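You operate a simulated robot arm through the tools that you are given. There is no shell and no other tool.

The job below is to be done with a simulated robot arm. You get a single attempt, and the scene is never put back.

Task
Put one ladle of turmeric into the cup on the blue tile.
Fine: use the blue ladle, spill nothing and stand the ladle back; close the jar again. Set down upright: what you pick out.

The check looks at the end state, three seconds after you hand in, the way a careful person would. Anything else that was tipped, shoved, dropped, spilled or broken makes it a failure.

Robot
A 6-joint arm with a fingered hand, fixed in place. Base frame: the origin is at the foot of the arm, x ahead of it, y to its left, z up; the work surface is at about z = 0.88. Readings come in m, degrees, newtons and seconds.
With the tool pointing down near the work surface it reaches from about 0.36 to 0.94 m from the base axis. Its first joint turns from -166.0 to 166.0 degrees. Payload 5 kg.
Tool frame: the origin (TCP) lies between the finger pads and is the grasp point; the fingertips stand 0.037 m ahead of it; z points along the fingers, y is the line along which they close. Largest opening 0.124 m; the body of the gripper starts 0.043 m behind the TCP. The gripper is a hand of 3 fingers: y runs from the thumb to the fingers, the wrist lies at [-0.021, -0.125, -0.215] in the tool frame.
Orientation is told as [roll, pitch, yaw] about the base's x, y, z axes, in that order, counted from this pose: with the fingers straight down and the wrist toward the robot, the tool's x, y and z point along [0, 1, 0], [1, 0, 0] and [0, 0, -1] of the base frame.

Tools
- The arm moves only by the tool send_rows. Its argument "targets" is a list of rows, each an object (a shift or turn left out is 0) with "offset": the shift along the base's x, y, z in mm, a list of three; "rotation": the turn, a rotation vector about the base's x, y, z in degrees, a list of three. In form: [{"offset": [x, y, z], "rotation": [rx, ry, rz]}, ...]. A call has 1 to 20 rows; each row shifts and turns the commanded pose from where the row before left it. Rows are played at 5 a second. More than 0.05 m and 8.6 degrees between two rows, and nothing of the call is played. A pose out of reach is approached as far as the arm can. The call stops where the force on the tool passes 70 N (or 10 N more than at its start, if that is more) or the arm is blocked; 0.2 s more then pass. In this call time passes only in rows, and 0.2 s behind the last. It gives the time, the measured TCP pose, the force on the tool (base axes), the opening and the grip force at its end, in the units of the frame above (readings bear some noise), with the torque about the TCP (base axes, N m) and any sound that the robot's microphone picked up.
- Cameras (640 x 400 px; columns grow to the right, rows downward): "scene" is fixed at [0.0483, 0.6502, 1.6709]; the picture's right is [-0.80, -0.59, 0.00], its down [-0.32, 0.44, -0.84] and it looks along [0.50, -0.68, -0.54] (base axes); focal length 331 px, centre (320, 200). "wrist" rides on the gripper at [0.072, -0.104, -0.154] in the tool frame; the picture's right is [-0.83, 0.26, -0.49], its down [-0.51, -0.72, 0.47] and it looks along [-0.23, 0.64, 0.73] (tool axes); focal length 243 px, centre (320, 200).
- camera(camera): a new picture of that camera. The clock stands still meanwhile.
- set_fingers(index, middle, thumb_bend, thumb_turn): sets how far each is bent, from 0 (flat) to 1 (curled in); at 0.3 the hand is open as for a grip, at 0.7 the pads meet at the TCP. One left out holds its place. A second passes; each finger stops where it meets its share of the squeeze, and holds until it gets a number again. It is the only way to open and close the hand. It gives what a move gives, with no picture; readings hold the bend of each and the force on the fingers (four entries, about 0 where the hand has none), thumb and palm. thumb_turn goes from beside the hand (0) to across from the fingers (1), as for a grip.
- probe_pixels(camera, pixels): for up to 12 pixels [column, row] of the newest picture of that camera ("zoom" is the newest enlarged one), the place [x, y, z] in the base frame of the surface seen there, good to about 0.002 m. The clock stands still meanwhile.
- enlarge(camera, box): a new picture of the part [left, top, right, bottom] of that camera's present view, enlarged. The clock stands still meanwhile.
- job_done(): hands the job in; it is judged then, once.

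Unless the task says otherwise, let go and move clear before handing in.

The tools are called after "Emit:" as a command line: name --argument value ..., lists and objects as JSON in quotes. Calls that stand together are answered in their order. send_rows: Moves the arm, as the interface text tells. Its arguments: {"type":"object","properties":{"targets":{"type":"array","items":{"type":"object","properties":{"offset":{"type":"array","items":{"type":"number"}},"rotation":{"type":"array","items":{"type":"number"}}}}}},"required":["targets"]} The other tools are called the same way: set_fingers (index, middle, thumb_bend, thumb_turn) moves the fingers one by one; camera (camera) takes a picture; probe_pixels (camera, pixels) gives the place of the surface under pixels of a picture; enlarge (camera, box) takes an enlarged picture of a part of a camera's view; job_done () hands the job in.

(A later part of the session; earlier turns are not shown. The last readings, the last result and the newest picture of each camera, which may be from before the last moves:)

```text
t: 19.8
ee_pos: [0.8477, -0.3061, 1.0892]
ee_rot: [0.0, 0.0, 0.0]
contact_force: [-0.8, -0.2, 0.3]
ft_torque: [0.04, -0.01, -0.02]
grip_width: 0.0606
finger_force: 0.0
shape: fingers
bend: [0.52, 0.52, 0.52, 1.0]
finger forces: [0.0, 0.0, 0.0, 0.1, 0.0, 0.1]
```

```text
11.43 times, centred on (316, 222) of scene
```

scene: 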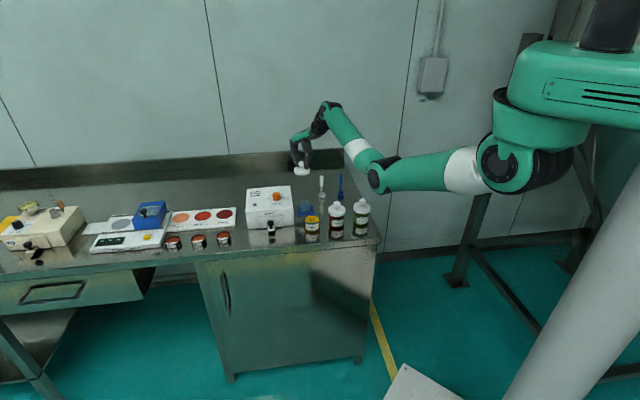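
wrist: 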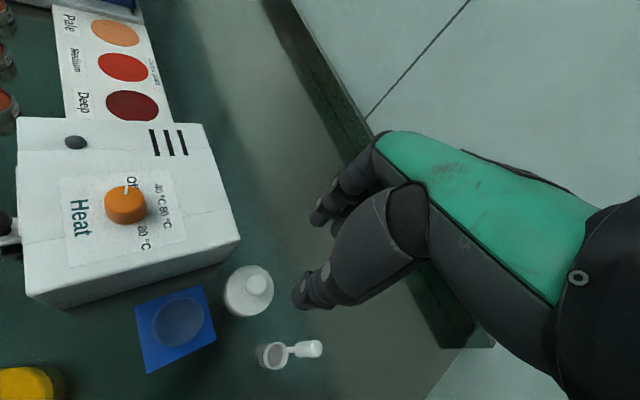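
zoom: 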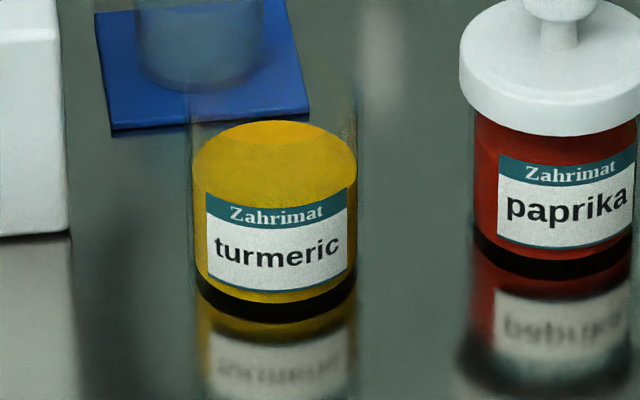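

The powder disc in this zoom spans columns 193–356 and its top is at row 122. By the viewing angle its centre should be near (275,170). I'll probe that and the extremes to fix the jar axis.

Emit:
probe_pixels --camera "zoom" --pixels '[[275, 170], [198, 170], [351, 170], [275, 126], [275, 190], [230, 135], [320, 135], [190, 110], [358, 110], [275, 75], [275, 85], [240, 170]]'

Emit:
enlarge --camera "scene" --box '[304, 205, 320, 215]'

```text
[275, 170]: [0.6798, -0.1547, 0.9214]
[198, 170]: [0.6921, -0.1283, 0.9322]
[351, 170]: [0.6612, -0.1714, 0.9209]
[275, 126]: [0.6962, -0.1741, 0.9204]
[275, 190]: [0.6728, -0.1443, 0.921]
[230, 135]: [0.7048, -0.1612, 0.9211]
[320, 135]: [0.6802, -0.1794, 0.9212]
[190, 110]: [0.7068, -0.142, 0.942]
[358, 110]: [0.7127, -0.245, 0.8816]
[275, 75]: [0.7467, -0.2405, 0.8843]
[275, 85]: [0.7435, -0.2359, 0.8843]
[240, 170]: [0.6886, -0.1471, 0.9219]
```

```text
16.00 times, centred on (312, 210) of scene
```

zoom: 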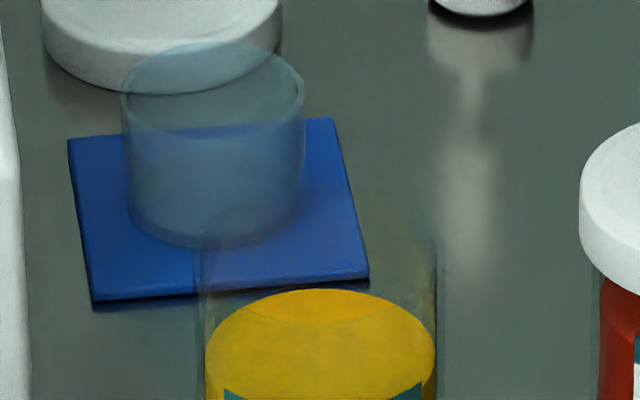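

The jar axis is at (0.680,-0.1547) with inner radius ≈25 mm. Before gripping the ladle I'll rehearse the pouring posture empty-handed and high, to see if the arm can reach it: yaw to -45° at (0.718,-0.294).

Emit:
send_rows --targets '[{"offset": [-21.7, 2, 4], "rotation": [0, 0, -7.5]}, {"offset": [-21.7, 2, 4], "rotation": [0, 0, -7.5]}, {"offset": [-21.7, 2, 4], "rotation": [0, 0, -7.5]}, {"offset": [-21.7, 2, 0], "rotation": [0, 0, -7.5]}, {"offset": [-21.7, 2, 0], "rotation": [0, 0, -7.5]}, {"offset": [-21.7, 2, 0], "rotation": [0, 0, -7.5]}, {"offset": [0, 0, 0]}]'

Emit:
camera --camera "scene"

```text
t: 21.4
ee_pos: [0.717, -0.2896, 1.1033]
ee_rot: [0.0, 0.1, -45.1]
contact_force: [0.1, -0.7, -0.3]
ft_torque: [0.03, 0.02, -0.04]
grip_width: 0.0607
finger_force: 0.0
shape: fingers
bend: [0.52, 0.52, 0.52, 1.0]
finger forces: [0.1, 0.1, 0.0, 0.0, 0.1, 0.0]
```

```text
taken
```

scene: 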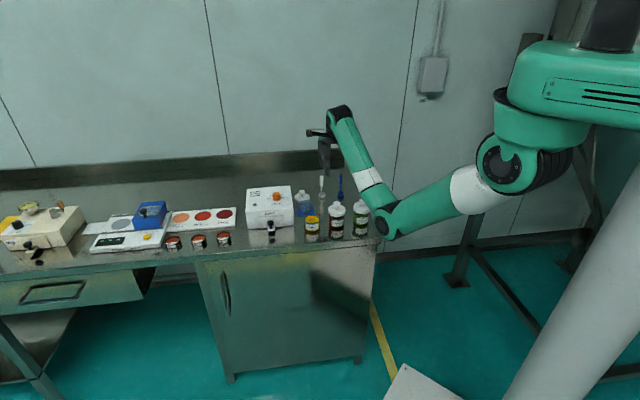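

Yaw -45° was reached without trouble. I'll tilt about (0.707,-0.707,0) in 8° rows, 48° first, while high and empty.

Emit:
send_rows --targets '[{"rotation": [5.66, -5.66, 0]}, {"rotation": [5.66, -5.66, 0]}, {"rotation": [5.66, -5.66, 0]}, {"rotation": [5.66, -5.66, 0]}, {"rotation": [5.66, -5.66, 0]}, {"rotation": [5.66, -5.66, 0]}, {"offset": [0, 0, 0]}]'

Emit:
camera --camera "scene"

```text
t: 23.0
ee_pos: [0.7179, -0.2905, 1.1013]
ee_rot: [48.0, 0.1, -45.0]
contact_force: [0.2, 0.5, 0.3]
ft_torque: [0.0, 0.02, 0.03]
grip_width: 0.061
finger_force: 0.1
shape: fingers
bend: [0.52, 0.52, 0.52, 1.0]
finger forces: [0.1, 0.0, 0.0, 0.1, 0.1, 0.0]
```

```text
taken
```

scene: 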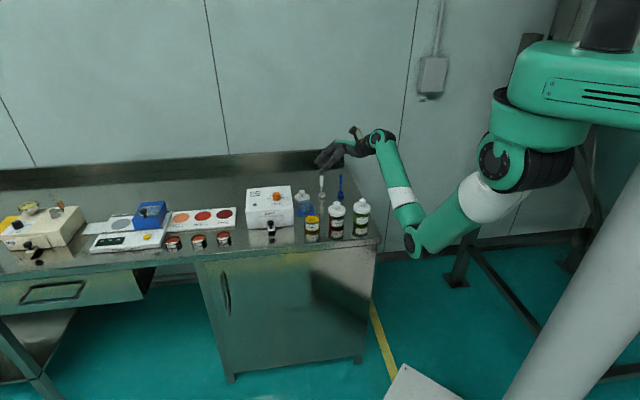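

The 48° tilt was reached exactly. I'll continue toward 104°.

Emit:
send_rows --targets '[{"rotation": [5.66, -5.66, 0]}, {"rotation": [5.66, -5.66, 0]}, {"rotation": [5.66, -5.66, 0]}, {"rotation": [5.66, -5.66, 0]}, {"rotation": [5.66, -5.66, 0]}, {"rotation": [5.66, -5.66, 0]}, {"rotation": [5.66, -5.66, 0]}, {"offset": [0, 0, 0]}]'

Emit:
camera --camera "scene"

Emit:
enlarge --camera "scene" --box '[290, 110, 450, 260]'

```text
t: 24.8
ee_pos: [0.7177, -0.2905, 1.1009]
ee_rot: [104.1, -0.1, -45.0]
contact_force: [-0.2, -0.3, -0.6]
ft_torque: [-0.01, -0.01, 0.02]
grip_width: 0.0607
finger_force: 0.1
shape: fingers
bend: [0.52, 0.52, 0.52, 1.0]
finger forces: [0.0, 0.0, 0.0, 0.0, 0.0, 0.0]
```

```text
taken
```

scene: 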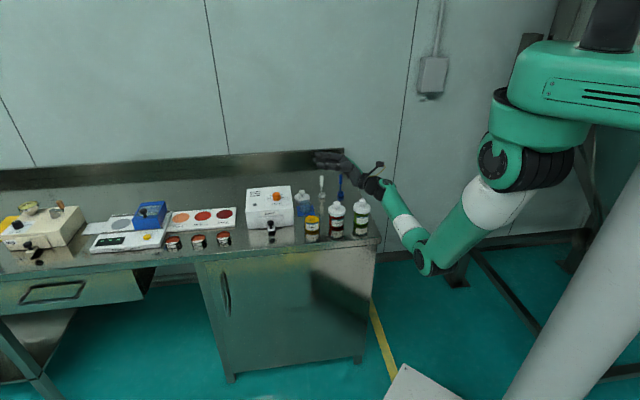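

```text
2.67 times, centred on (370, 185) of scene
```

zoom: 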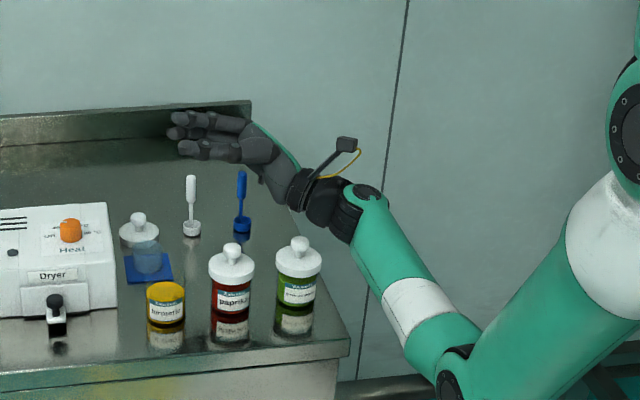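

Tilt 104° is reachable. I'll probe the hand, wrist and forearm to see how far I can lower it in this posture.

Emit:
probe_pixels --camera "zoom" --pixels '[[215, 153], [190, 153], [255, 150], [270, 185], [300, 190], [330, 210], [345, 230], [370, 260], [400, 315], [440, 350], [225, 122], [250, 165]]'

Emit:
camera --camera "wrist"

```text
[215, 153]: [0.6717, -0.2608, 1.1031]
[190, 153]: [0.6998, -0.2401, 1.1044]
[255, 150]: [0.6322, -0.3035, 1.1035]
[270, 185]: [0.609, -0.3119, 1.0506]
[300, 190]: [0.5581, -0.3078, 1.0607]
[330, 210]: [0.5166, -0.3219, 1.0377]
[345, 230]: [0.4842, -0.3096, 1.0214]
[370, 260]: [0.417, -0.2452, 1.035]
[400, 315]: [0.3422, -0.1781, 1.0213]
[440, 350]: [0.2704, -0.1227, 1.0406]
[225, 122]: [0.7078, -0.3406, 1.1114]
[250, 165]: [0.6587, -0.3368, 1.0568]
```

```text
taken
```

wrist: 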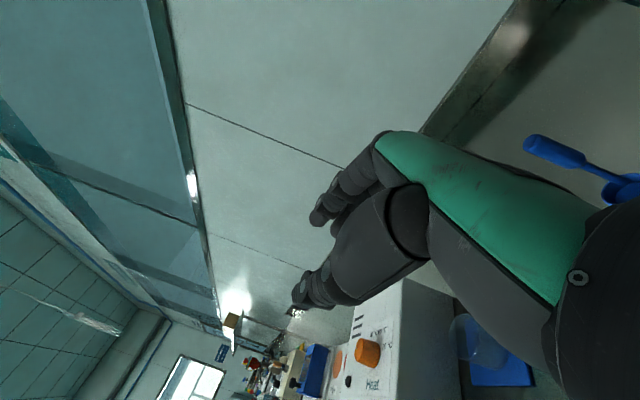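

At yaw -45° the wrist, near (0.484,-0.31), comes too close to the green jar at (0.5515,-0.304). A yaw of about -35° moves the wrist away from it, so I'll turn there while high and check.

Emit:
send_rows --targets '[{"offset": [5, -6, 0], "rotation": [0, 0, 5]}, {"offset": [6, -7, 0], "rotation": [0, 0, 5]}, {"offset": [0, 0, 0]}]'

Emit:
enlarge --camera "scene" --box '[290, 130, 418, 230]'

```text
t: 25.6
ee_pos: [0.7286, -0.3049, 1.1013]
ee_rot: [104.1, 0.1, -34.9]
contact_force: [0.2, 0.3, 0.2]
ft_torque: [0.04, 0.0, 0.0]
grip_width: 0.0608
finger_force: 0.1
shape: fingers
bend: [0.52, 0.52, 0.52, 1.0]
finger forces: [0.1, 0.0, 0.0, 0.0, 0.1, 0.0]
```

```text
4.00 times, centred on (354, 180) of scene
```

zoom: 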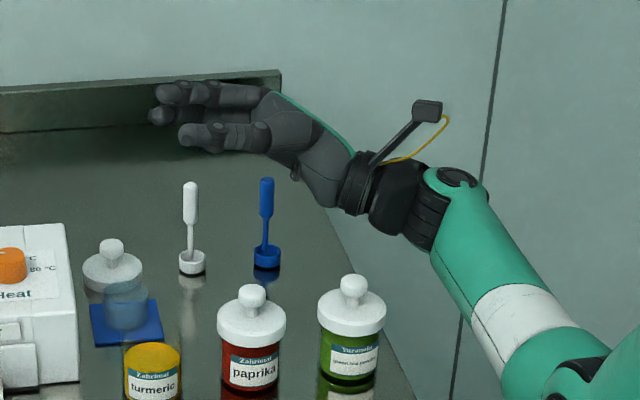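

The posture is fine at yaw -35°. I'll probe the lower edges of hand, wrist and forearm.

Emit:
probe_pixels --camera "zoom" --pixels '[[210, 148], [255, 148], [297, 178], [325, 200], [350, 208], [378, 225], [412, 243], [432, 250], [440, 270], [490, 350], [270, 95], [180, 100]]'

```text
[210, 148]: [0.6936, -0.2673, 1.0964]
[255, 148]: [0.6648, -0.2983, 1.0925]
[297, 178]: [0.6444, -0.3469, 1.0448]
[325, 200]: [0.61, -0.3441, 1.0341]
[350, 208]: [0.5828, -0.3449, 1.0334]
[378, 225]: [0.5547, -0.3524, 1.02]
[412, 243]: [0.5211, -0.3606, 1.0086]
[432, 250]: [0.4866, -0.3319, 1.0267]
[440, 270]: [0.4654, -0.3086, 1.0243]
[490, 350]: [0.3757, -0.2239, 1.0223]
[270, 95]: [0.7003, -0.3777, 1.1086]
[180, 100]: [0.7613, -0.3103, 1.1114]
```

The hand's lower edge is 60–90 mm below the TCP and passes beside the green jar. I'll turn 5° more (yaw -30°) to widen that gap, then lower toward TCP z 1.03 as a rehearsal.

Emit:
send_rows --targets '[{"offset": [3, -2, 0], "rotation": [0, 0, 5]}, {"offset": [4, -1, -20]}, {"offset": [0, 0, -20]}, {"offset": [0, 0, -15]}, {"offset": [0, 0, -15]}, {"offset": [0, 0, 0]}]'

Emit:
enlarge --camera "scene" --box '[290, 130, 418, 230]'

Emit:
camera --camera "wrist"

```text
t: 27.0
ee_pos: [0.7353, -0.3061, 1.0311]
ee_rot: [104.1, 0.0, -30.1]
contact_force: [-0.3, 0.3, 0.2]
ft_torque: [-0.02, -0.03, 0.01]
grip_width: 0.0612
finger_force: 0.1
shape: fingers
bend: [0.52, 0.52, 0.52, 1.0]
finger forces: [0.1, 0.0, 0.0, 0.0, 0.1, 0.0]
```

```text
4.00 times, centred on (354, 180) of scene
```

zoom: 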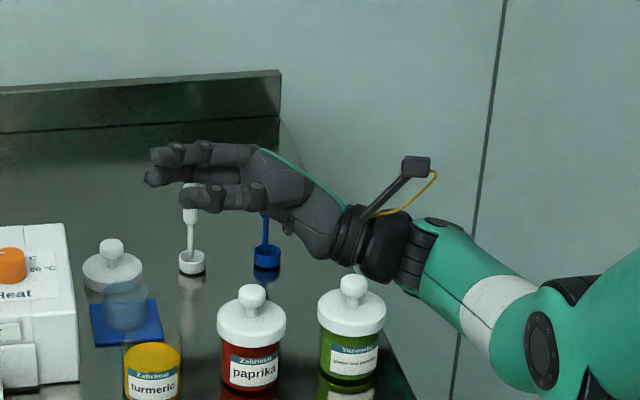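

```text
taken
```

wrist: 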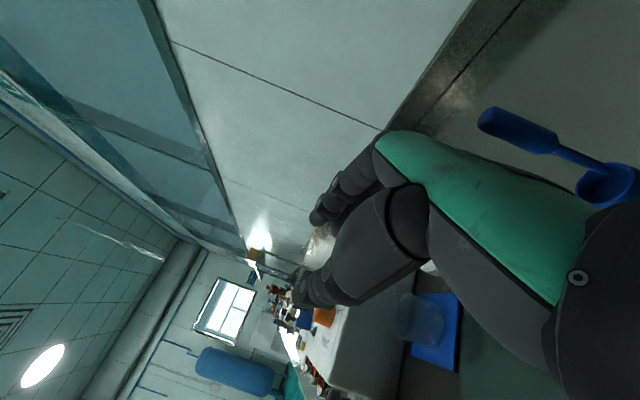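

At TCP z 1.031 there is no contact. I'll check the clearance of palm and wrist against the green jar and the standing ladles before going on.

Emit:
probe_pixels --camera "zoom" --pixels '[[286, 230], [320, 255], [345, 260], [375, 278], [400, 288], [415, 285], [215, 208], [250, 205], [353, 285], [330, 240], [430, 300], [350, 310]]'

Emit:
enlarge --camera "wrist" --box '[400, 60, 640, 260]'

```text
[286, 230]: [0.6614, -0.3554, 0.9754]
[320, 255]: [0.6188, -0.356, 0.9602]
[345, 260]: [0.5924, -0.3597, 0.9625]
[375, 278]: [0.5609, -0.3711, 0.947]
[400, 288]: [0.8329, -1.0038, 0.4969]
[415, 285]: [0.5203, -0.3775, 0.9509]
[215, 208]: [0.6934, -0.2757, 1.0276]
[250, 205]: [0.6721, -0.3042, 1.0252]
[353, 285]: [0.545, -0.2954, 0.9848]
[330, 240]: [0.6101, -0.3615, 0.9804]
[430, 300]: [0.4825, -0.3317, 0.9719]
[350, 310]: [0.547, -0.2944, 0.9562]
```

```text
2.00 times, centred on (520, 160) of wrist
```

zoom: 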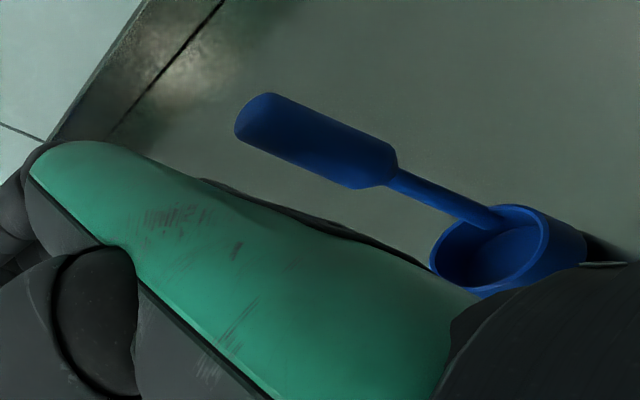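

The palm edge is about 37 mm clear of the green jar, so this pour posture works at TCP z≈1.03. I'll back out: rise first, then tilt back upright while moving above the blue ladle.

Emit:
send_rows --targets '[{"offset": [0, 0, 20]}, {"offset": [0, 0, 30]}, {"offset": [0, 0, 30]}, {"offset": [0, 0, 20], "rotation": [-6.93, 4.0, 0]}, {"offset": [0, 0, 10], "rotation": [-6.93, 4.0, 0]}, {"rotation": [-6.93, 4.0, 0]}, {"rotation": [-6.93, 4.0, 0]}, {"rotation": [-6.93, 4.0, 0]}, {"rotation": [-6.93, 4.0, 0]}, {"rotation": [-6.93, 4.0, 0]}, {"rotation": [-6.93, 4.0, 0]}, {"rotation": [-6.93, 4.0, 0]}, {"rotation": [-6.93, 4.0, 0]}, {"rotation": [-6.93, 4.0, 0]}, {"rotation": [-6.93, 4.0, 0]}, {"rotation": [-6.93, 4.0, 0]}, {"offset": [0, 0, 0]}]'

```text
t: 30.6
ee_pos: [0.7349, -0.306, 1.1432]
ee_rot: [0.0, -0.1, -30.1]
contact_force: [-0.4, 0.6, 0.0]
ft_torque: [-0.03, -0.03, -0.03]
grip_width: 0.0608
finger_force: 0.1
shape: fingers
bend: [0.52, 0.52, 0.52, 1.0]
finger forces: [0.0, 0.0, 0.0, 0.1, 0.0, 0.0]
```

Upright again at yaw -30°. I'll move above the blue ladle and turn to yaw -55°.

Emit:
send_rows --targets '[{"offset": [-1, -31, 0], "rotation": [0, 0, -6.25]}, {"offset": [-1, -31, 0], "rotation": [0, 0, -6.25]}, {"offset": [-1, -31, -10], "rotation": [0, 0, -6.25]}, {"offset": [0, -30, -20], "rotation": [0, 0, -6.25]}, {"offset": [0, 0, -20]}, {"offset": [0, 0, 0]}]'

Emit:
enlarge --camera "scene" --box '[310, 150, 374, 205]'

Emit:
camera --camera "wrist"

```text
t: 32.0
ee_pos: [0.7316, -0.4312, 1.0922]
ee_rot: [0.0, 0.0, -55.1]
contact_force: [0.5, 0.2, -0.5]
ft_torque: [-0.01, 0.0, 0.02]
grip_width: 0.0608
finger_force: 0.1
shape: fingers
bend: [0.52, 0.52, 0.52, 1.0]
finger forces: [0.0, 0.0, 0.0, 0.0, 0.0, 0.0]
```

```text
7.27 times, centred on (342, 178) of scene
```

zoom: 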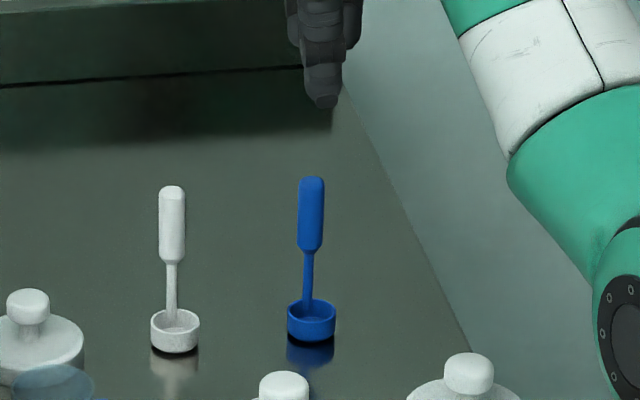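

```text
taken
```

wrist: 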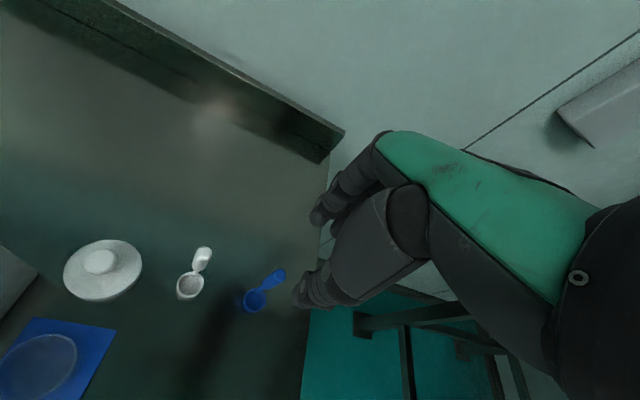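

The hand is above the blue ladle. I'll measure the handle axis precisely from both cameras before descending.

Emit:
probe_pixels --camera "zoom" --pixels '[[311, 210], [300, 210], [322, 210], [311, 230], [312, 179], [309, 265], [308, 290], [322, 100], [322, 70], [290, 305], [333, 305], [311, 340]]'

Emit:
enlarge --camera "wrist" --box '[230, 250, 310, 320]'

```text
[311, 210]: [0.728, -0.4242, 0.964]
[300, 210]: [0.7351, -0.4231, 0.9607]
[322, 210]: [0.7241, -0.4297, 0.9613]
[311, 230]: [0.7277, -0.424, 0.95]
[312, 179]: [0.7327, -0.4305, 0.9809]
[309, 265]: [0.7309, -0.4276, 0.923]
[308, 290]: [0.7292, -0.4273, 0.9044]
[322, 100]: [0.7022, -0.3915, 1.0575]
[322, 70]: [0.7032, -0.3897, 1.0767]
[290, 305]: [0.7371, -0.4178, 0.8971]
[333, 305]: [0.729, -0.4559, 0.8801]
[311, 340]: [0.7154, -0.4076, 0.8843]
```

```text
5.71 times, centred on (270, 285) of wrist
```

zoom: 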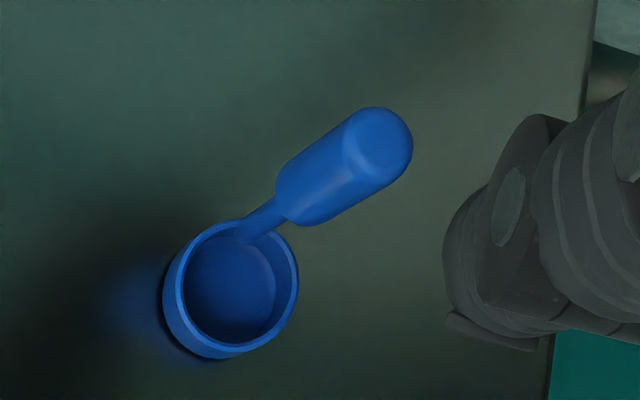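

I'll cross-check with the wrist zoom: dome top at (378,140), grip edges at (290,160) and (330,225).

Emit:
probe_pixels --camera "zoom" --pixels '[[378, 140], [345, 165], [310, 190], [318, 140], [362, 198], [265, 220], [215, 227], [180, 290], [230, 345], [293, 275], [232, 285], [400, 125]]'

```text
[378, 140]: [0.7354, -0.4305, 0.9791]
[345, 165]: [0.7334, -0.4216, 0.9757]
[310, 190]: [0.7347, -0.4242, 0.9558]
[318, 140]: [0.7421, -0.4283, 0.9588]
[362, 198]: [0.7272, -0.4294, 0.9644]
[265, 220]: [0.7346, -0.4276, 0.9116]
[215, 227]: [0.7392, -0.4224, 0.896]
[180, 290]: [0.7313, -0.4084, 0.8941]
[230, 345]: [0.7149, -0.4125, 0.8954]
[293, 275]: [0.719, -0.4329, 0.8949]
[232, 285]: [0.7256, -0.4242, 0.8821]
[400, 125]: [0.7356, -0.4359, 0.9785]
```

The handle axis is at about (0.733,-0.4305). I'll shift by the small difference and descend to TCP z≈0.982 with the handle between the open fingers.

Emit:
send_rows --targets '[{"offset": [1.4, 0.7, -15]}, {"offset": [0, 0, -20]}, {"offset": [0, 0, -20]}, {"offset": [0, 0, -20]}, {"offset": [0, 0, 0]}]'

Emit:
enlarge --camera "scene" --box '[310, 150, 374, 205]'

Emit:
enlarge --camera "wrist" --box '[230, 180, 390, 340]'

```text
t: 33.2
ee_pos: [0.7346, -0.429, 1.0158]
ee_rot: [0.0, 0.0, -55.0]
contact_force: [-0.9, 0.1, -0.2]
ft_torque: [0.03, 0.01, -0.03]
grip_width: 0.0609
finger_force: 0.0
shape: fingers
bend: [0.52, 0.52, 0.52, 1.0]
finger forces: [0.0, 0.0, 0.1, 0.0, 0.1, 0.1]
```

```text
7.27 times, centred on (342, 178) of scene
```

zoom: 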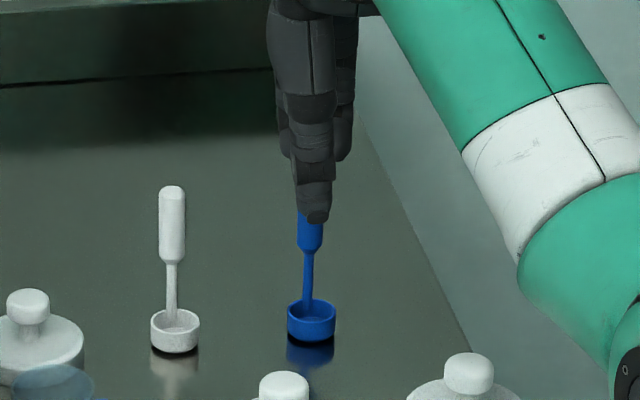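

```text
2.50 times, centred on (310, 260) of wrist
```

zoom: 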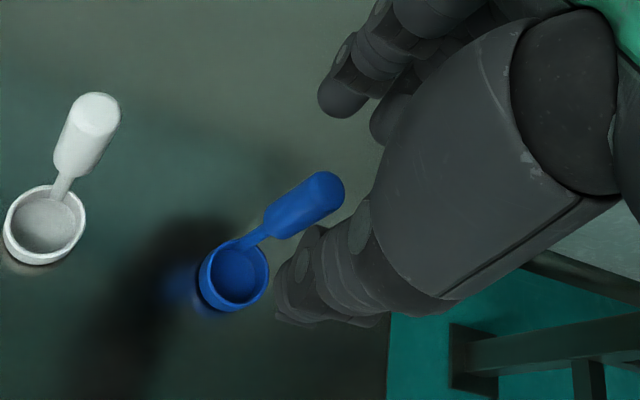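

The handle lies between thumb and fingers, aligned within about 1 mm. I'll descend the remaining 34 mm.

Emit:
send_rows --targets '[{"offset": [0, 0, -15]}, {"offset": [0, 0, -12]}, {"offset": [0, 0, -7]}, {"offset": [0, 0, 0]}]'

Emit:
enlarge --camera "wrist" --box '[230, 180, 390, 340]'

Emit:
enlarge --camera "scene" --box '[310, 160, 374, 215]'

```text
t: 34.2
ee_pos: [0.735, -0.4289, 0.9831]
ee_rot: [0.1, 0.0, -55.0]
contact_force: [-0.2, 0.4, 0.3]
ft_torque: [-0.01, -0.01, -0.02]
grip_width: 0.0607
finger_force: 0.1
shape: fingers
bend: [0.52, 0.52, 0.52, 1.0]
finger forces: [0.0, 0.0, 0.1, 0.1, 0.0, 0.0]
```

```text
2.50 times, centred on (310, 260) of wrist
```

zoom: 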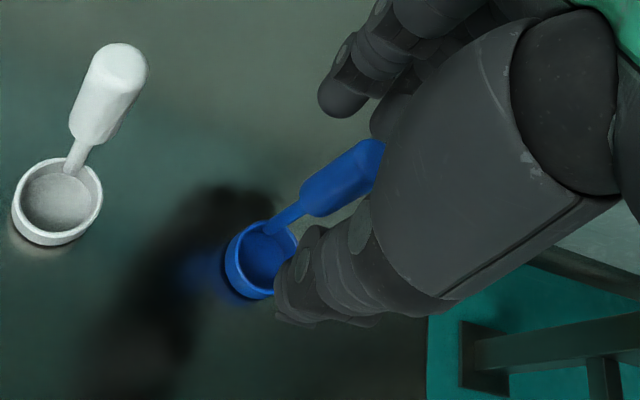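

```text
7.27 times, centred on (342, 188) of scene
```

zoom: 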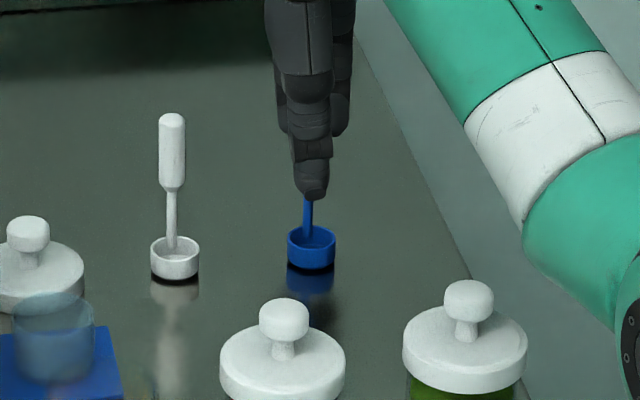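

The two fingers at columns 283 and 340 sit symmetrically about the handle (≈311). I'll close in stages.

Emit:
set_fingers --index 0.62 --middle 0.62 --thumb_bend 0.62

Emit:
enlarge --camera "scene" --box '[310, 160, 374, 215]'

```text
t: 35.2
ee_pos: [0.7348, -0.4289, 0.983]
ee_rot: [0.0, 0.0, -55.0]
contact_force: [0.4, -0.2, -0.8]
ft_torque: [-0.04, 0.01, 0.02]
grip_width: 0.0312
finger_force: 0.1
shape: fingers
bend: [0.62, 0.62, 0.62, 1.0]
finger forces: [0.0, 0.0, 0.0, 0.0, 0.0, 0.0]
```

```text
7.27 times, centred on (342, 188) of scene
```

zoom: 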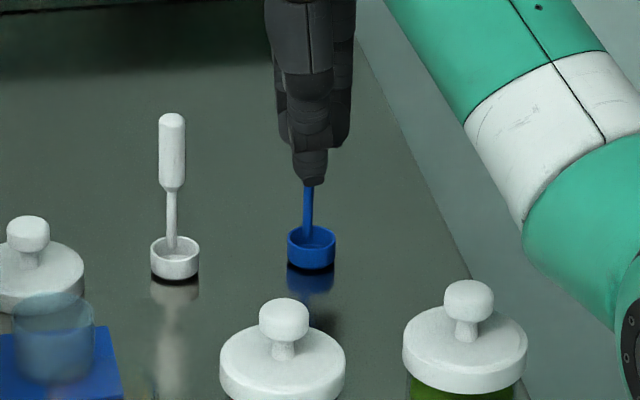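

No contact yet at a 31 mm opening and the ladle hasn't moved. I'll close further.

Emit:
set_fingers --index 0.66 --middle 0.66 --thumb_bend 0.66

Emit:
set_fingers --index 0.72 --middle 0.72 --thumb_bend 0.72

Emit:
enlarge --camera "scene" --box '[310, 160, 374, 215]'

Emit:
enlarge --camera "wrist" --box '[230, 180, 390, 340]'

```text
t: 36.2
ee_pos: [0.7358, -0.4294, 0.9825]
ee_rot: [0.1, 0.0, -55.2]
contact_force: [0.1, 0.1, 0.0]
ft_torque: [0.0, 0.01, -0.03]
grip_width: 0.0194
finger_force: 0.1
shape: fingers
bend: [0.66, 0.66, 0.66, 1.0]
finger forces: [0.0, 0.0, 0.0, 0.1, 0.1, 0.0]
```

```text
t: 37.2
ee_pos: [0.7346, -0.4294, 0.984]
ee_rot: [0.0, 0.1, -55.0]
contact_force: [-0.6, 0.6, -0.7]
ft_torque: [0.0, -0.04, 0.04]
grip_width: 0.0138
finger_force: 9.1
shape: fingers
bend: [0.71, 0.71, 0.68, 1.0]
finger forces: [6.4, 3.0, 0.1, 0.0, 8.3, 0.1]
```

```text
7.27 times, centred on (342, 188) of scene
```

zoom: 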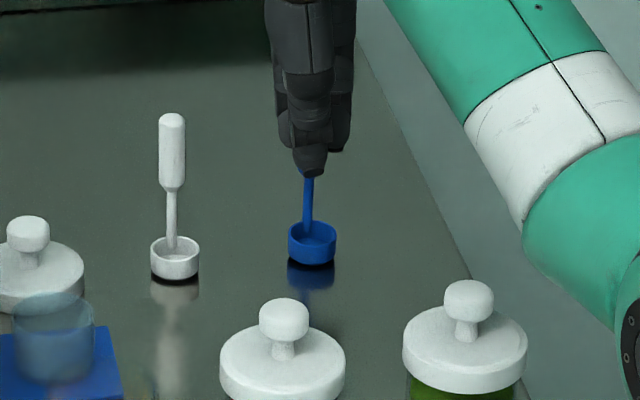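

```text
2.50 times, centred on (310, 260) of wrist
```

zoom: 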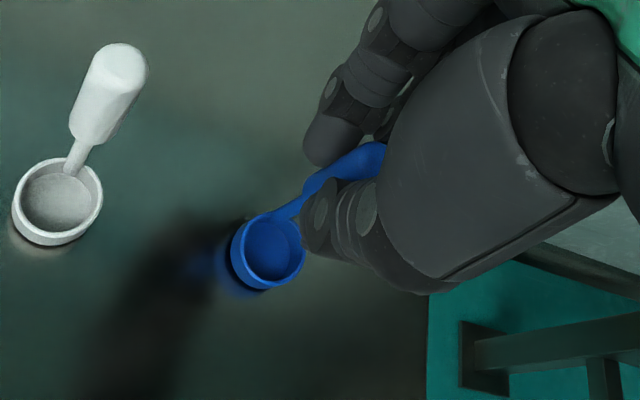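

The grip on the ladle is firm (6.4, 3.0 and 8.3 N at 13.8 mm). I'll lift gently and check how the ladle hangs.

Emit:
send_rows --targets '[{"offset": [0, 0, 3]}, {"offset": [0, 0, 5]}, {"offset": [0, 0, 12]}, {"offset": [0, 0, 20]}, {"offset": [0, 0, 20]}, {"offset": [0, 0, 0]}]'

Emit:
enlarge --camera "scene" --box '[318, 150, 366, 190]'

Emit:
enlarge --camera "wrist" --box '[270, 180, 390, 300]'

```text
t: 38.6
ee_pos: [0.7353, -0.43, 1.0431]
ee_rot: [0.1, 0.0, -55.0]
contact_force: [-0.6, -0.2, -1.0]
ft_torque: [-0.01, 0.0, -0.01]
grip_width: 0.0138
finger_force: 8.7
shape: fingers
bend: [0.71, 0.71, 0.68, 1.0]
finger forces: [6.5, 2.8, 0.1, 0.0, 8.3, 0.0]
```

```text
10.00 times, centred on (342, 170) of scene
```

zoom: 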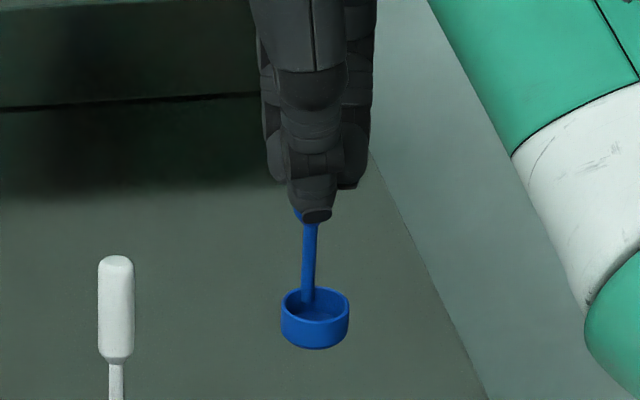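

```text
3.33 times, centred on (330, 240) of wrist
```

zoom: 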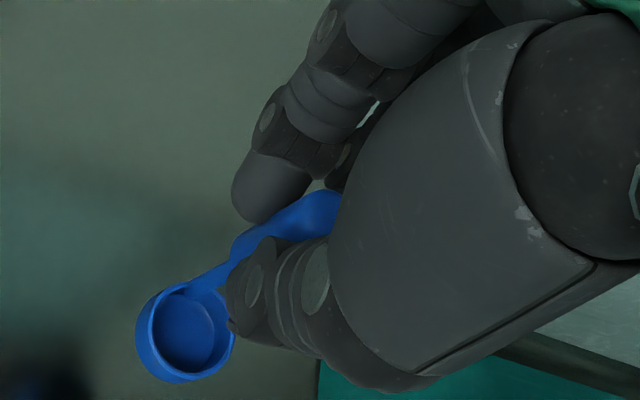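

The ladle hangs nearly upright. I'll probe its rim and stem to get its tilt and offset from the TCP.

Emit:
probe_pixels --camera "zoom" --pixels '[[284, 302], [346, 302], [315, 318], [320, 290], [309, 240], [308, 265], [307, 285], [315, 345], [290, 335], [340, 340], [325, 308]]'

Emit:
enlarge --camera "wrist" --box '[290, 250, 350, 300]'

```text
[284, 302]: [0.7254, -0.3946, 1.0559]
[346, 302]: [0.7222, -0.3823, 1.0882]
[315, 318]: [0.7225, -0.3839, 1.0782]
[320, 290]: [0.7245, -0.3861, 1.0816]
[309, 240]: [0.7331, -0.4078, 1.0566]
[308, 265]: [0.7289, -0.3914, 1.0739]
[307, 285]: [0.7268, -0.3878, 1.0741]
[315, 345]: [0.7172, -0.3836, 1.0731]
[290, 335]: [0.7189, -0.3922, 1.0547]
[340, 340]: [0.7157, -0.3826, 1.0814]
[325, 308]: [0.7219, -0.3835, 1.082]
```

```text
8.00 times, centred on (320, 275) of wrist
```

zoom: 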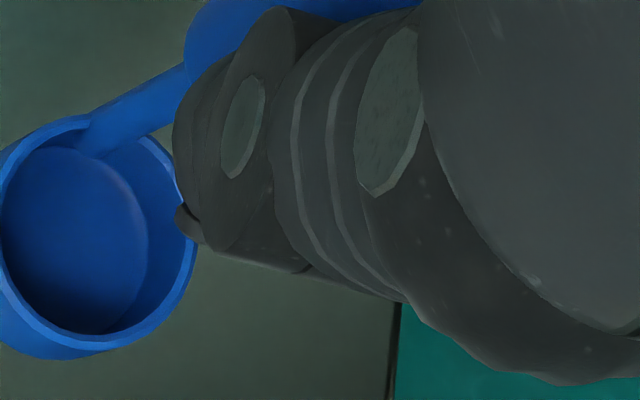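

Those probes were taken on the wrist zoom by mistake. I'll take the scene zoom again and probe it.

Emit:
enlarge --camera "scene" --box '[318, 150, 366, 190]'

Emit:
probe_pixels --camera "zoom" --pixels '[[284, 302], [346, 302], [315, 320], [320, 289], [309, 240], [308, 265], [307, 285], [315, 345], [290, 335], [340, 340], [325, 308]]'

```text
10.00 times, centred on (342, 170) of scene
```

zoom: 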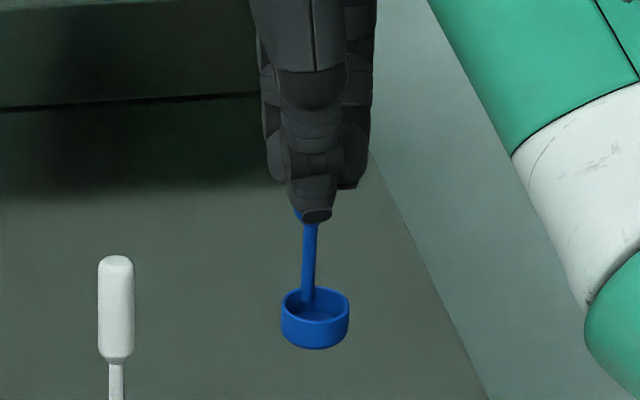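

```text
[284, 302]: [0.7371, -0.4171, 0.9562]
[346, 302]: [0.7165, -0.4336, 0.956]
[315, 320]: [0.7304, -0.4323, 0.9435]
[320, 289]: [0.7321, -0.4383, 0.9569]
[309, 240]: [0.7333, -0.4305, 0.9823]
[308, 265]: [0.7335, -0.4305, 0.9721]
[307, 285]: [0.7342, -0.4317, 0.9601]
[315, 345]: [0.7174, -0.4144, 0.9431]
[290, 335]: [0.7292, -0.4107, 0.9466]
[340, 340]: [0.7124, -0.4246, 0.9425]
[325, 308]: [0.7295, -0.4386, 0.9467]
```

The ladle rim is level at 87 mm below the TCP, and its cup centre is offset from the TCP by about (-5,-9) mm in tool x,y. I'll carry it above the jar so the cup is centred on (0.680,-0.1547), at yaw -30°.

Emit:
send_rows --targets '[{"offset": [0, 0, 20]}, {"offset": [0, 0, 35]}, {"offset": [-3, 17, 0], "rotation": [0, 0, 2]}, {"offset": [-5.6, 34, 0], "rotation": [0, 0, 3.2]}, {"offset": [-5.6, 34, 0], "rotation": [0, 0, 3.2]}, {"offset": [-5.6, 34, 0], "rotation": [0, 0, 3.2]}, {"offset": [-5.6, 34, 0], "rotation": [0, 0, 3.2]}, {"offset": [-5.6, 34, 0], "rotation": [0, 0, 3.2]}, {"offset": [-5.6, 34, 0], "rotation": [0, 0, 3.2]}, {"offset": [-5.6, 34, 0], "rotation": [0, 0, 2.8]}, {"offset": [-3, 20, 0], "rotation": [0, 0, 1]}, {"offset": [0, 0, 0]}]'

Emit:
enlarge --camera "scene" --box '[280, 160, 344, 240]'

Emit:
camera --camera "wrist"

```text
t: 41.2
ee_pos: [0.6898, -0.1555, 1.0969]
ee_rot: [-0.1, 0.0, -30.0]
contact_force: [0.4, -0.2, -0.7]
ft_torque: [-0.01, 0.01, 0.02]
grip_width: 0.0137
finger_force: 8.9
shape: fingers
bend: [0.71, 0.71, 0.68, 1.0]
finger forces: [6.5, 2.9, 0.0, 0.0, 8.1, 0.1]
```

```text
5.00 times, centred on (312, 200) of scene
```

zoom: 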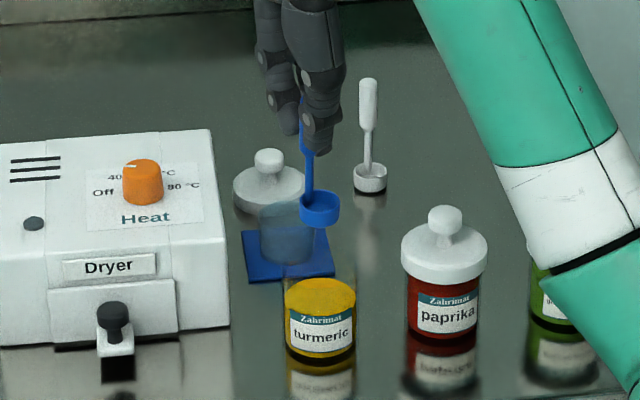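

```text
taken
```

wrist: 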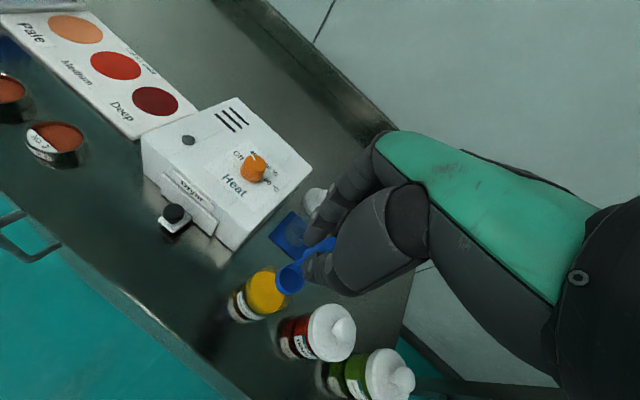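

The ladle hangs over the jar. I'll zoom on the ladle cup and probe its rim to check the centring.

Emit:
enlarge --camera "scene" --box '[296, 180, 328, 240]'

Emit:
enlarge --camera "scene" --box '[300, 190, 332, 210]'

```text
6.67 times, centred on (312, 210) of scene
```

zoom: 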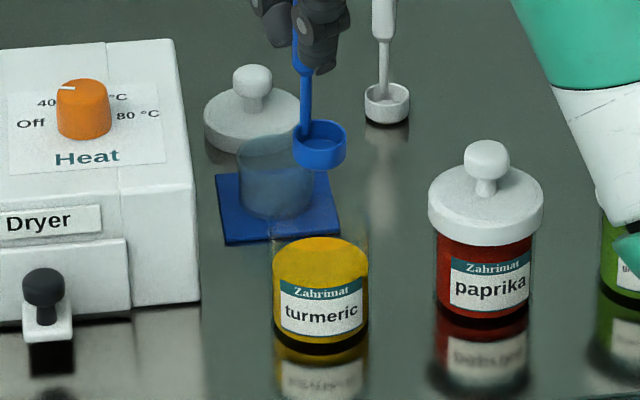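

```text
16.00 times, centred on (316, 200) of scene
```

zoom: 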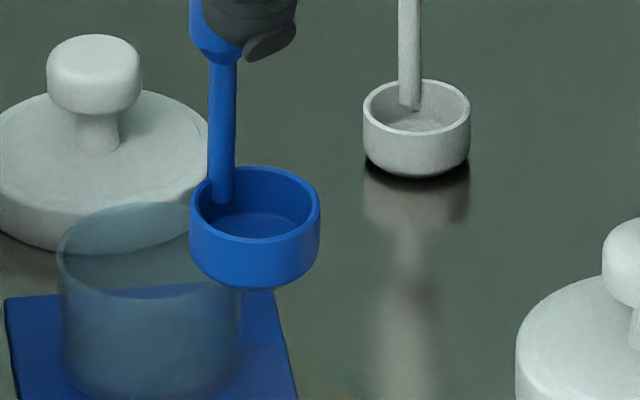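

The stem appears to lean about 3–4° in this zoom (top (230,60), bottom (222,200)). I'll probe the rim points to quantify it.

Emit:
probe_pixels --camera "zoom" --pixels '[[194, 205], [316, 205], [262, 170], [255, 240], [210, 183], [300, 183], [295, 228], [205, 228], [225, 75], [222, 130], [221, 180], [255, 285]]'

```text
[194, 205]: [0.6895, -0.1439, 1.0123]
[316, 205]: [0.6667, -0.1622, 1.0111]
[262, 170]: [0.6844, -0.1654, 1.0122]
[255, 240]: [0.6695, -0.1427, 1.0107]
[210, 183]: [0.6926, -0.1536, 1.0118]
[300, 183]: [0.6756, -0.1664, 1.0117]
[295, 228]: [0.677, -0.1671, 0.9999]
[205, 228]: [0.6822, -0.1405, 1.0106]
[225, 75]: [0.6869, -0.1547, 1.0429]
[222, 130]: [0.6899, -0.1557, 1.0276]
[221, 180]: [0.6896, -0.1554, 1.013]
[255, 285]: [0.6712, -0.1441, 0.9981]
```

The rim is low toward -x by about 4°, and the stem lean agrees. I'll rotate +4° about base y to level the ladle and shift to centre it over the jar.

Emit:
send_rows --targets '[{"offset": [4, -0.5, 0], "rotation": [0, 2, 0]}, {"offset": [4.2, -0.5, 0], "rotation": [0, 2, 0]}, {"offset": [0, 0, 0]}, {"offset": [0, 0, 0]}]'

Emit:
enlarge --camera "scene" --box '[300, 190, 332, 210]'

Emit:
probe_pixels --camera "zoom" --pixels '[[194, 205], [316, 205], [255, 170], [255, 240], [210, 183], [300, 183], [225, 75], [222, 130], [221, 180]]'

```text
t: 42.2
ee_pos: [0.6981, -0.1569, 1.0987]
ee_rot: [-1.9, 3.6, -30.1]
contact_force: [-0.2, -0.1, -0.9]
ft_torque: [-0.01, -0.02, 0.01]
grip_width: 0.0136
finger_force: 8.6
shape: fingers
bend: [0.71, 0.71, 0.68, 1.0]
finger forces: [6.6, 2.9, 0.0, 0.1, 8.1, 0.1]
```

```text
16.00 times, centred on (316, 200) of scene
```

zoom: 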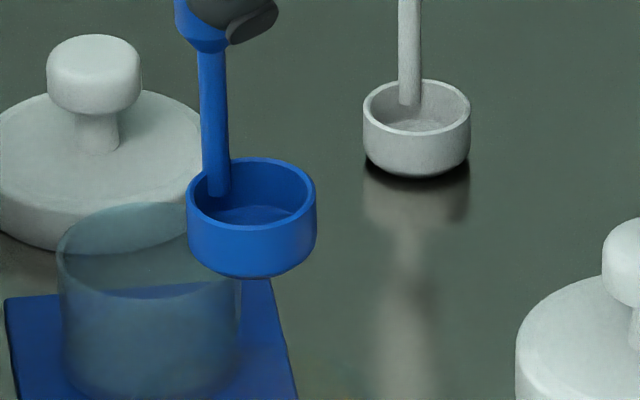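

```text
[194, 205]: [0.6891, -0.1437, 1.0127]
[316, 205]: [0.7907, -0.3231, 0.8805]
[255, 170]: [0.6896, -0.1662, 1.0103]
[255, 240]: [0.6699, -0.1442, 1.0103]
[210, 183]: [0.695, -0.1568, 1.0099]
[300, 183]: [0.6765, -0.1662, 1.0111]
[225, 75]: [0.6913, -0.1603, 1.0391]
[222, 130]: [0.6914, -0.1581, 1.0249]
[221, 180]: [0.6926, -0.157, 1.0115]
```

The rim heights now agree within about 1 mm, so the ladle is level. I'll check the rim centre against the jar axis.

Emit:
probe_pixels --camera "zoom" --pixels '[[190, 203], [313, 195], [250, 161], [252, 228], [203, 178], [298, 172], [290, 222], [205, 220], [250, 215], [208, 70], [212, 130], [216, 180]]'

```text
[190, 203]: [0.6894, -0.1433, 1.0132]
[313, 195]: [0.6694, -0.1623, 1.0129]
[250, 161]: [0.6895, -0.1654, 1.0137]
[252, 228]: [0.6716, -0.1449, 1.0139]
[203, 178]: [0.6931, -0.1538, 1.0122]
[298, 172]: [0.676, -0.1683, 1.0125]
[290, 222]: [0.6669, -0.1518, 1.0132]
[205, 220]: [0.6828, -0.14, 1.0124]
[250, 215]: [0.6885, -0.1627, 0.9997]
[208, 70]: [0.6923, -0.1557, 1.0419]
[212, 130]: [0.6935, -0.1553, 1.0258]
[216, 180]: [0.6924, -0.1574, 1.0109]
```

The rim is level at z 1.013 and its centre (0.680,-0.154) matches the jar axis. I'll descend in stages, first until the ladle bottom is just inside the jar mouth.

Emit:
send_rows --targets '[{"offset": [0, 0, -15]}, {"offset": [0, 0, -20]}, {"offset": [0, 0, -12]}, {"offset": [0, -0.5, -10]}, {"offset": [0, 0, 0]}]'

Emit:
enlarge --camera "scene" --box '[296, 195, 328, 235]'

Emit:
enlarge --camera "wrist" --box '[210, 230, 350, 340]'

```text
t: 43.4
ee_pos: [0.6953, -0.1565, 1.0411]
ee_rot: [-2.0, 3.5, -30.1]
contact_force: [0.1, -0.2, -0.1]
ft_torque: [-0.01, -0.05, 0.01]
grip_width: 0.0137
finger_force: 8.5
shape: fingers
bend: [0.71, 0.71, 0.68, 1.0]
finger forces: [6.6, 2.9, 0.0, 0.1, 8.0, 0.0]
```

```text
10.00 times, centred on (312, 215) of scene
```

zoom: 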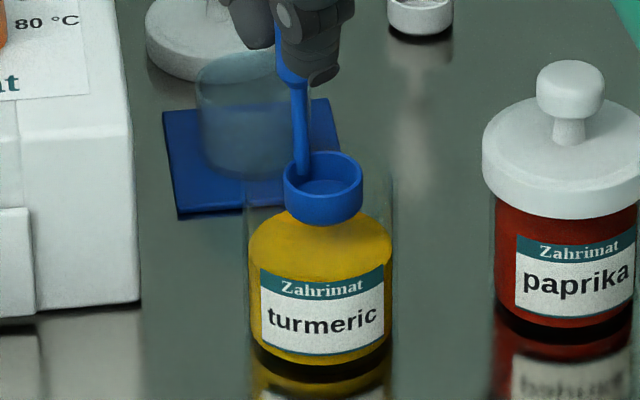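

```text
3.64 times, centred on (280, 285) of wrist
```

zoom: 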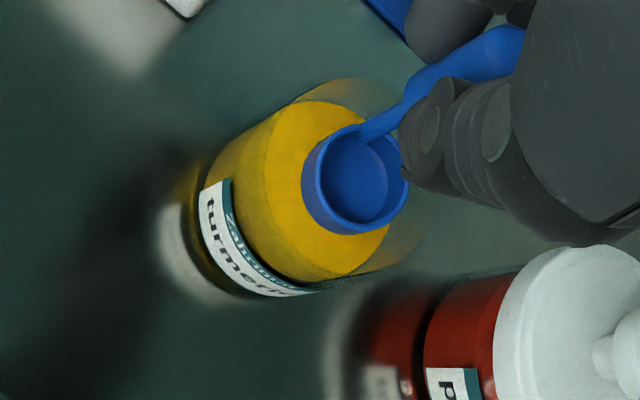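

The ladle is centred in the jar mouth (cup 285–363, jar 245–393 in the zoom). I'll go down to the powder surface, then in slowly while watching the force.

Emit:
send_rows --targets '[{"offset": [0, 0, -6]}, {"offset": [0, 0, -6]}, {"offset": [0, 0, -5]}, {"offset": [0, 0, -4]}, {"offset": [0, 0, -3]}, {"offset": [0, 0, -3]}, {"offset": [0, 0, 0]}]'

Emit:
enlarge --camera "scene" --box '[296, 195, 328, 235]'

```text
t: 45.0
ee_pos: [0.6986, -0.1551, 1.0153]
ee_rot: [-1.8, 3.3, -30.1]
contact_force: [2.4, -4.3, 20.4]
ft_torque: [-0.09, -0.01, 0.01]
grip_width: 0.0117
finger_force: 13.9
shape: fingers
bend: [0.72, 0.72, 0.68, 1.0]
finger forces: [9.1, 9.7, 0.0, 0.0, 8.7, 0.1]
```

```text
10.00 times, centred on (312, 215) of scene
```

zoom: 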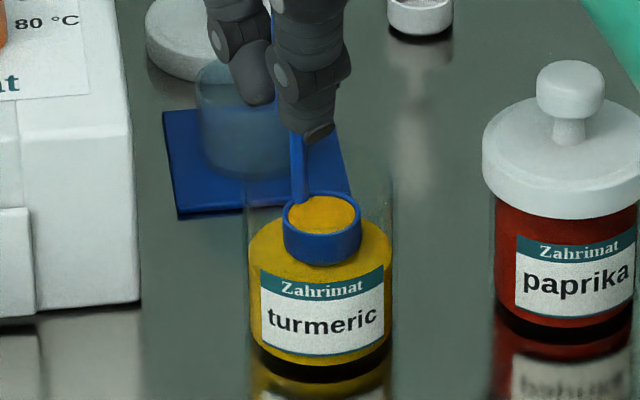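

The ladle met the powder bed at about 20 N and now shows turmeric level with its rim at zoom (322,215), so it is full. I'll rise gently and watch it.

Emit:
send_rows --targets '[{"offset": [0, 0, 2]}, {"offset": [0, 0, 2]}, {"offset": [0, 0, 2]}, {"offset": [0, 0, 2]}, {"offset": [0, 0, 0]}]'

Emit:
enlarge --camera "scene" --box '[296, 195, 328, 235]'

Emit:
enlarge --camera "wrist" --box '[230, 230, 350, 330]'

```text
t: 46.2
ee_pos: [0.6981, -0.1552, 1.021]
ee_rot: [-2.1, 3.5, -30.1]
contact_force: [-0.3, 1.2, -0.4]
ft_torque: [0.04, 0.0, -0.01]
grip_width: 0.0123
finger_force: 9.9
shape: fingers
bend: [0.72, 0.72, 0.68, 1.0]
finger forces: [7.2, 6.2, 0.0, 0.0, 6.9, 0.0]
```

```text
10.00 times, centred on (312, 215) of scene
```

zoom: 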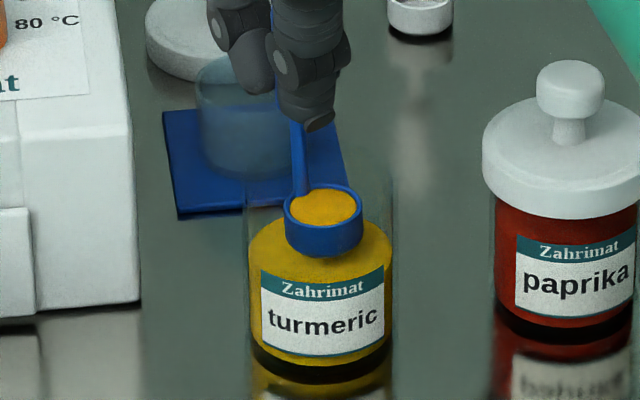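

```text
4.00 times, centred on (290, 280) of wrist
```

zoom: 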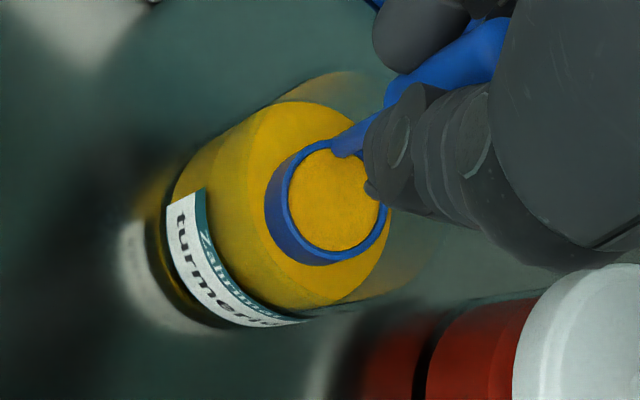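

The ladle is full and held. I'll raise it smoothly clear of the jar mouth and measure how it sits.

Emit:
send_rows --targets '[{"offset": [0, 0, 3]}, {"offset": [0, 0, 5]}, {"offset": [0, 0, 7]}, {"offset": [0, 0, 8]}, {"offset": [0, 0, 8]}, {"offset": [0, 0, 8]}, {"offset": [0, 0, 8]}, {"offset": [0, 0, 8]}, {"offset": [0, 0, 7]}, {"offset": [0, 0, 5]}, {"offset": [0, 0, 3]}, {"offset": [0, 0, 0]}]'

Emit:
enlarge --camera "wrist" --box '[250, 230, 350, 320]'

Emit:
enlarge --camera "scene" --box '[298, 188, 330, 212]'

```text
t: 48.8
ee_pos: [0.6983, -0.1558, 1.0914]
ee_rot: [-2.0, 3.5, -30.1]
contact_force: [-0.7, 0.1, -0.5]
ft_torque: [-0.02, -0.04, -0.01]
grip_width: 0.0118
finger_force: 10.3
shape: fingers
bend: [0.72, 0.72, 0.68, 1.0]
finger forces: [7.1, 6.2, 0.1, 0.0, 6.9, 0.1]
```

```text
4.44 times, centred on (300, 275) of wrist
```

zoom: 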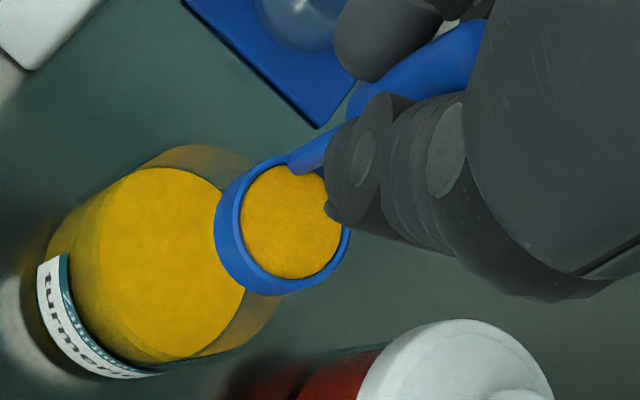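

```text
16.00 times, centred on (314, 200) of scene
```

zoom: 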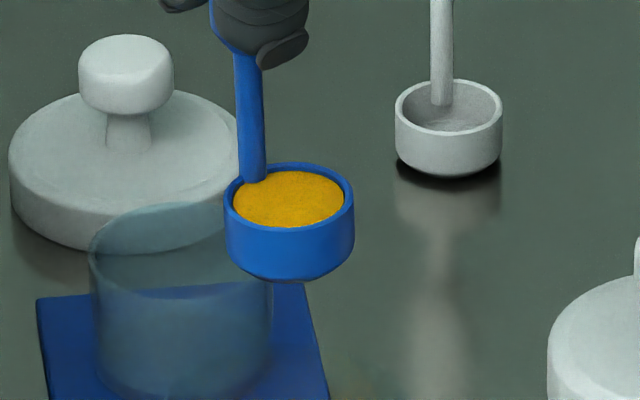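

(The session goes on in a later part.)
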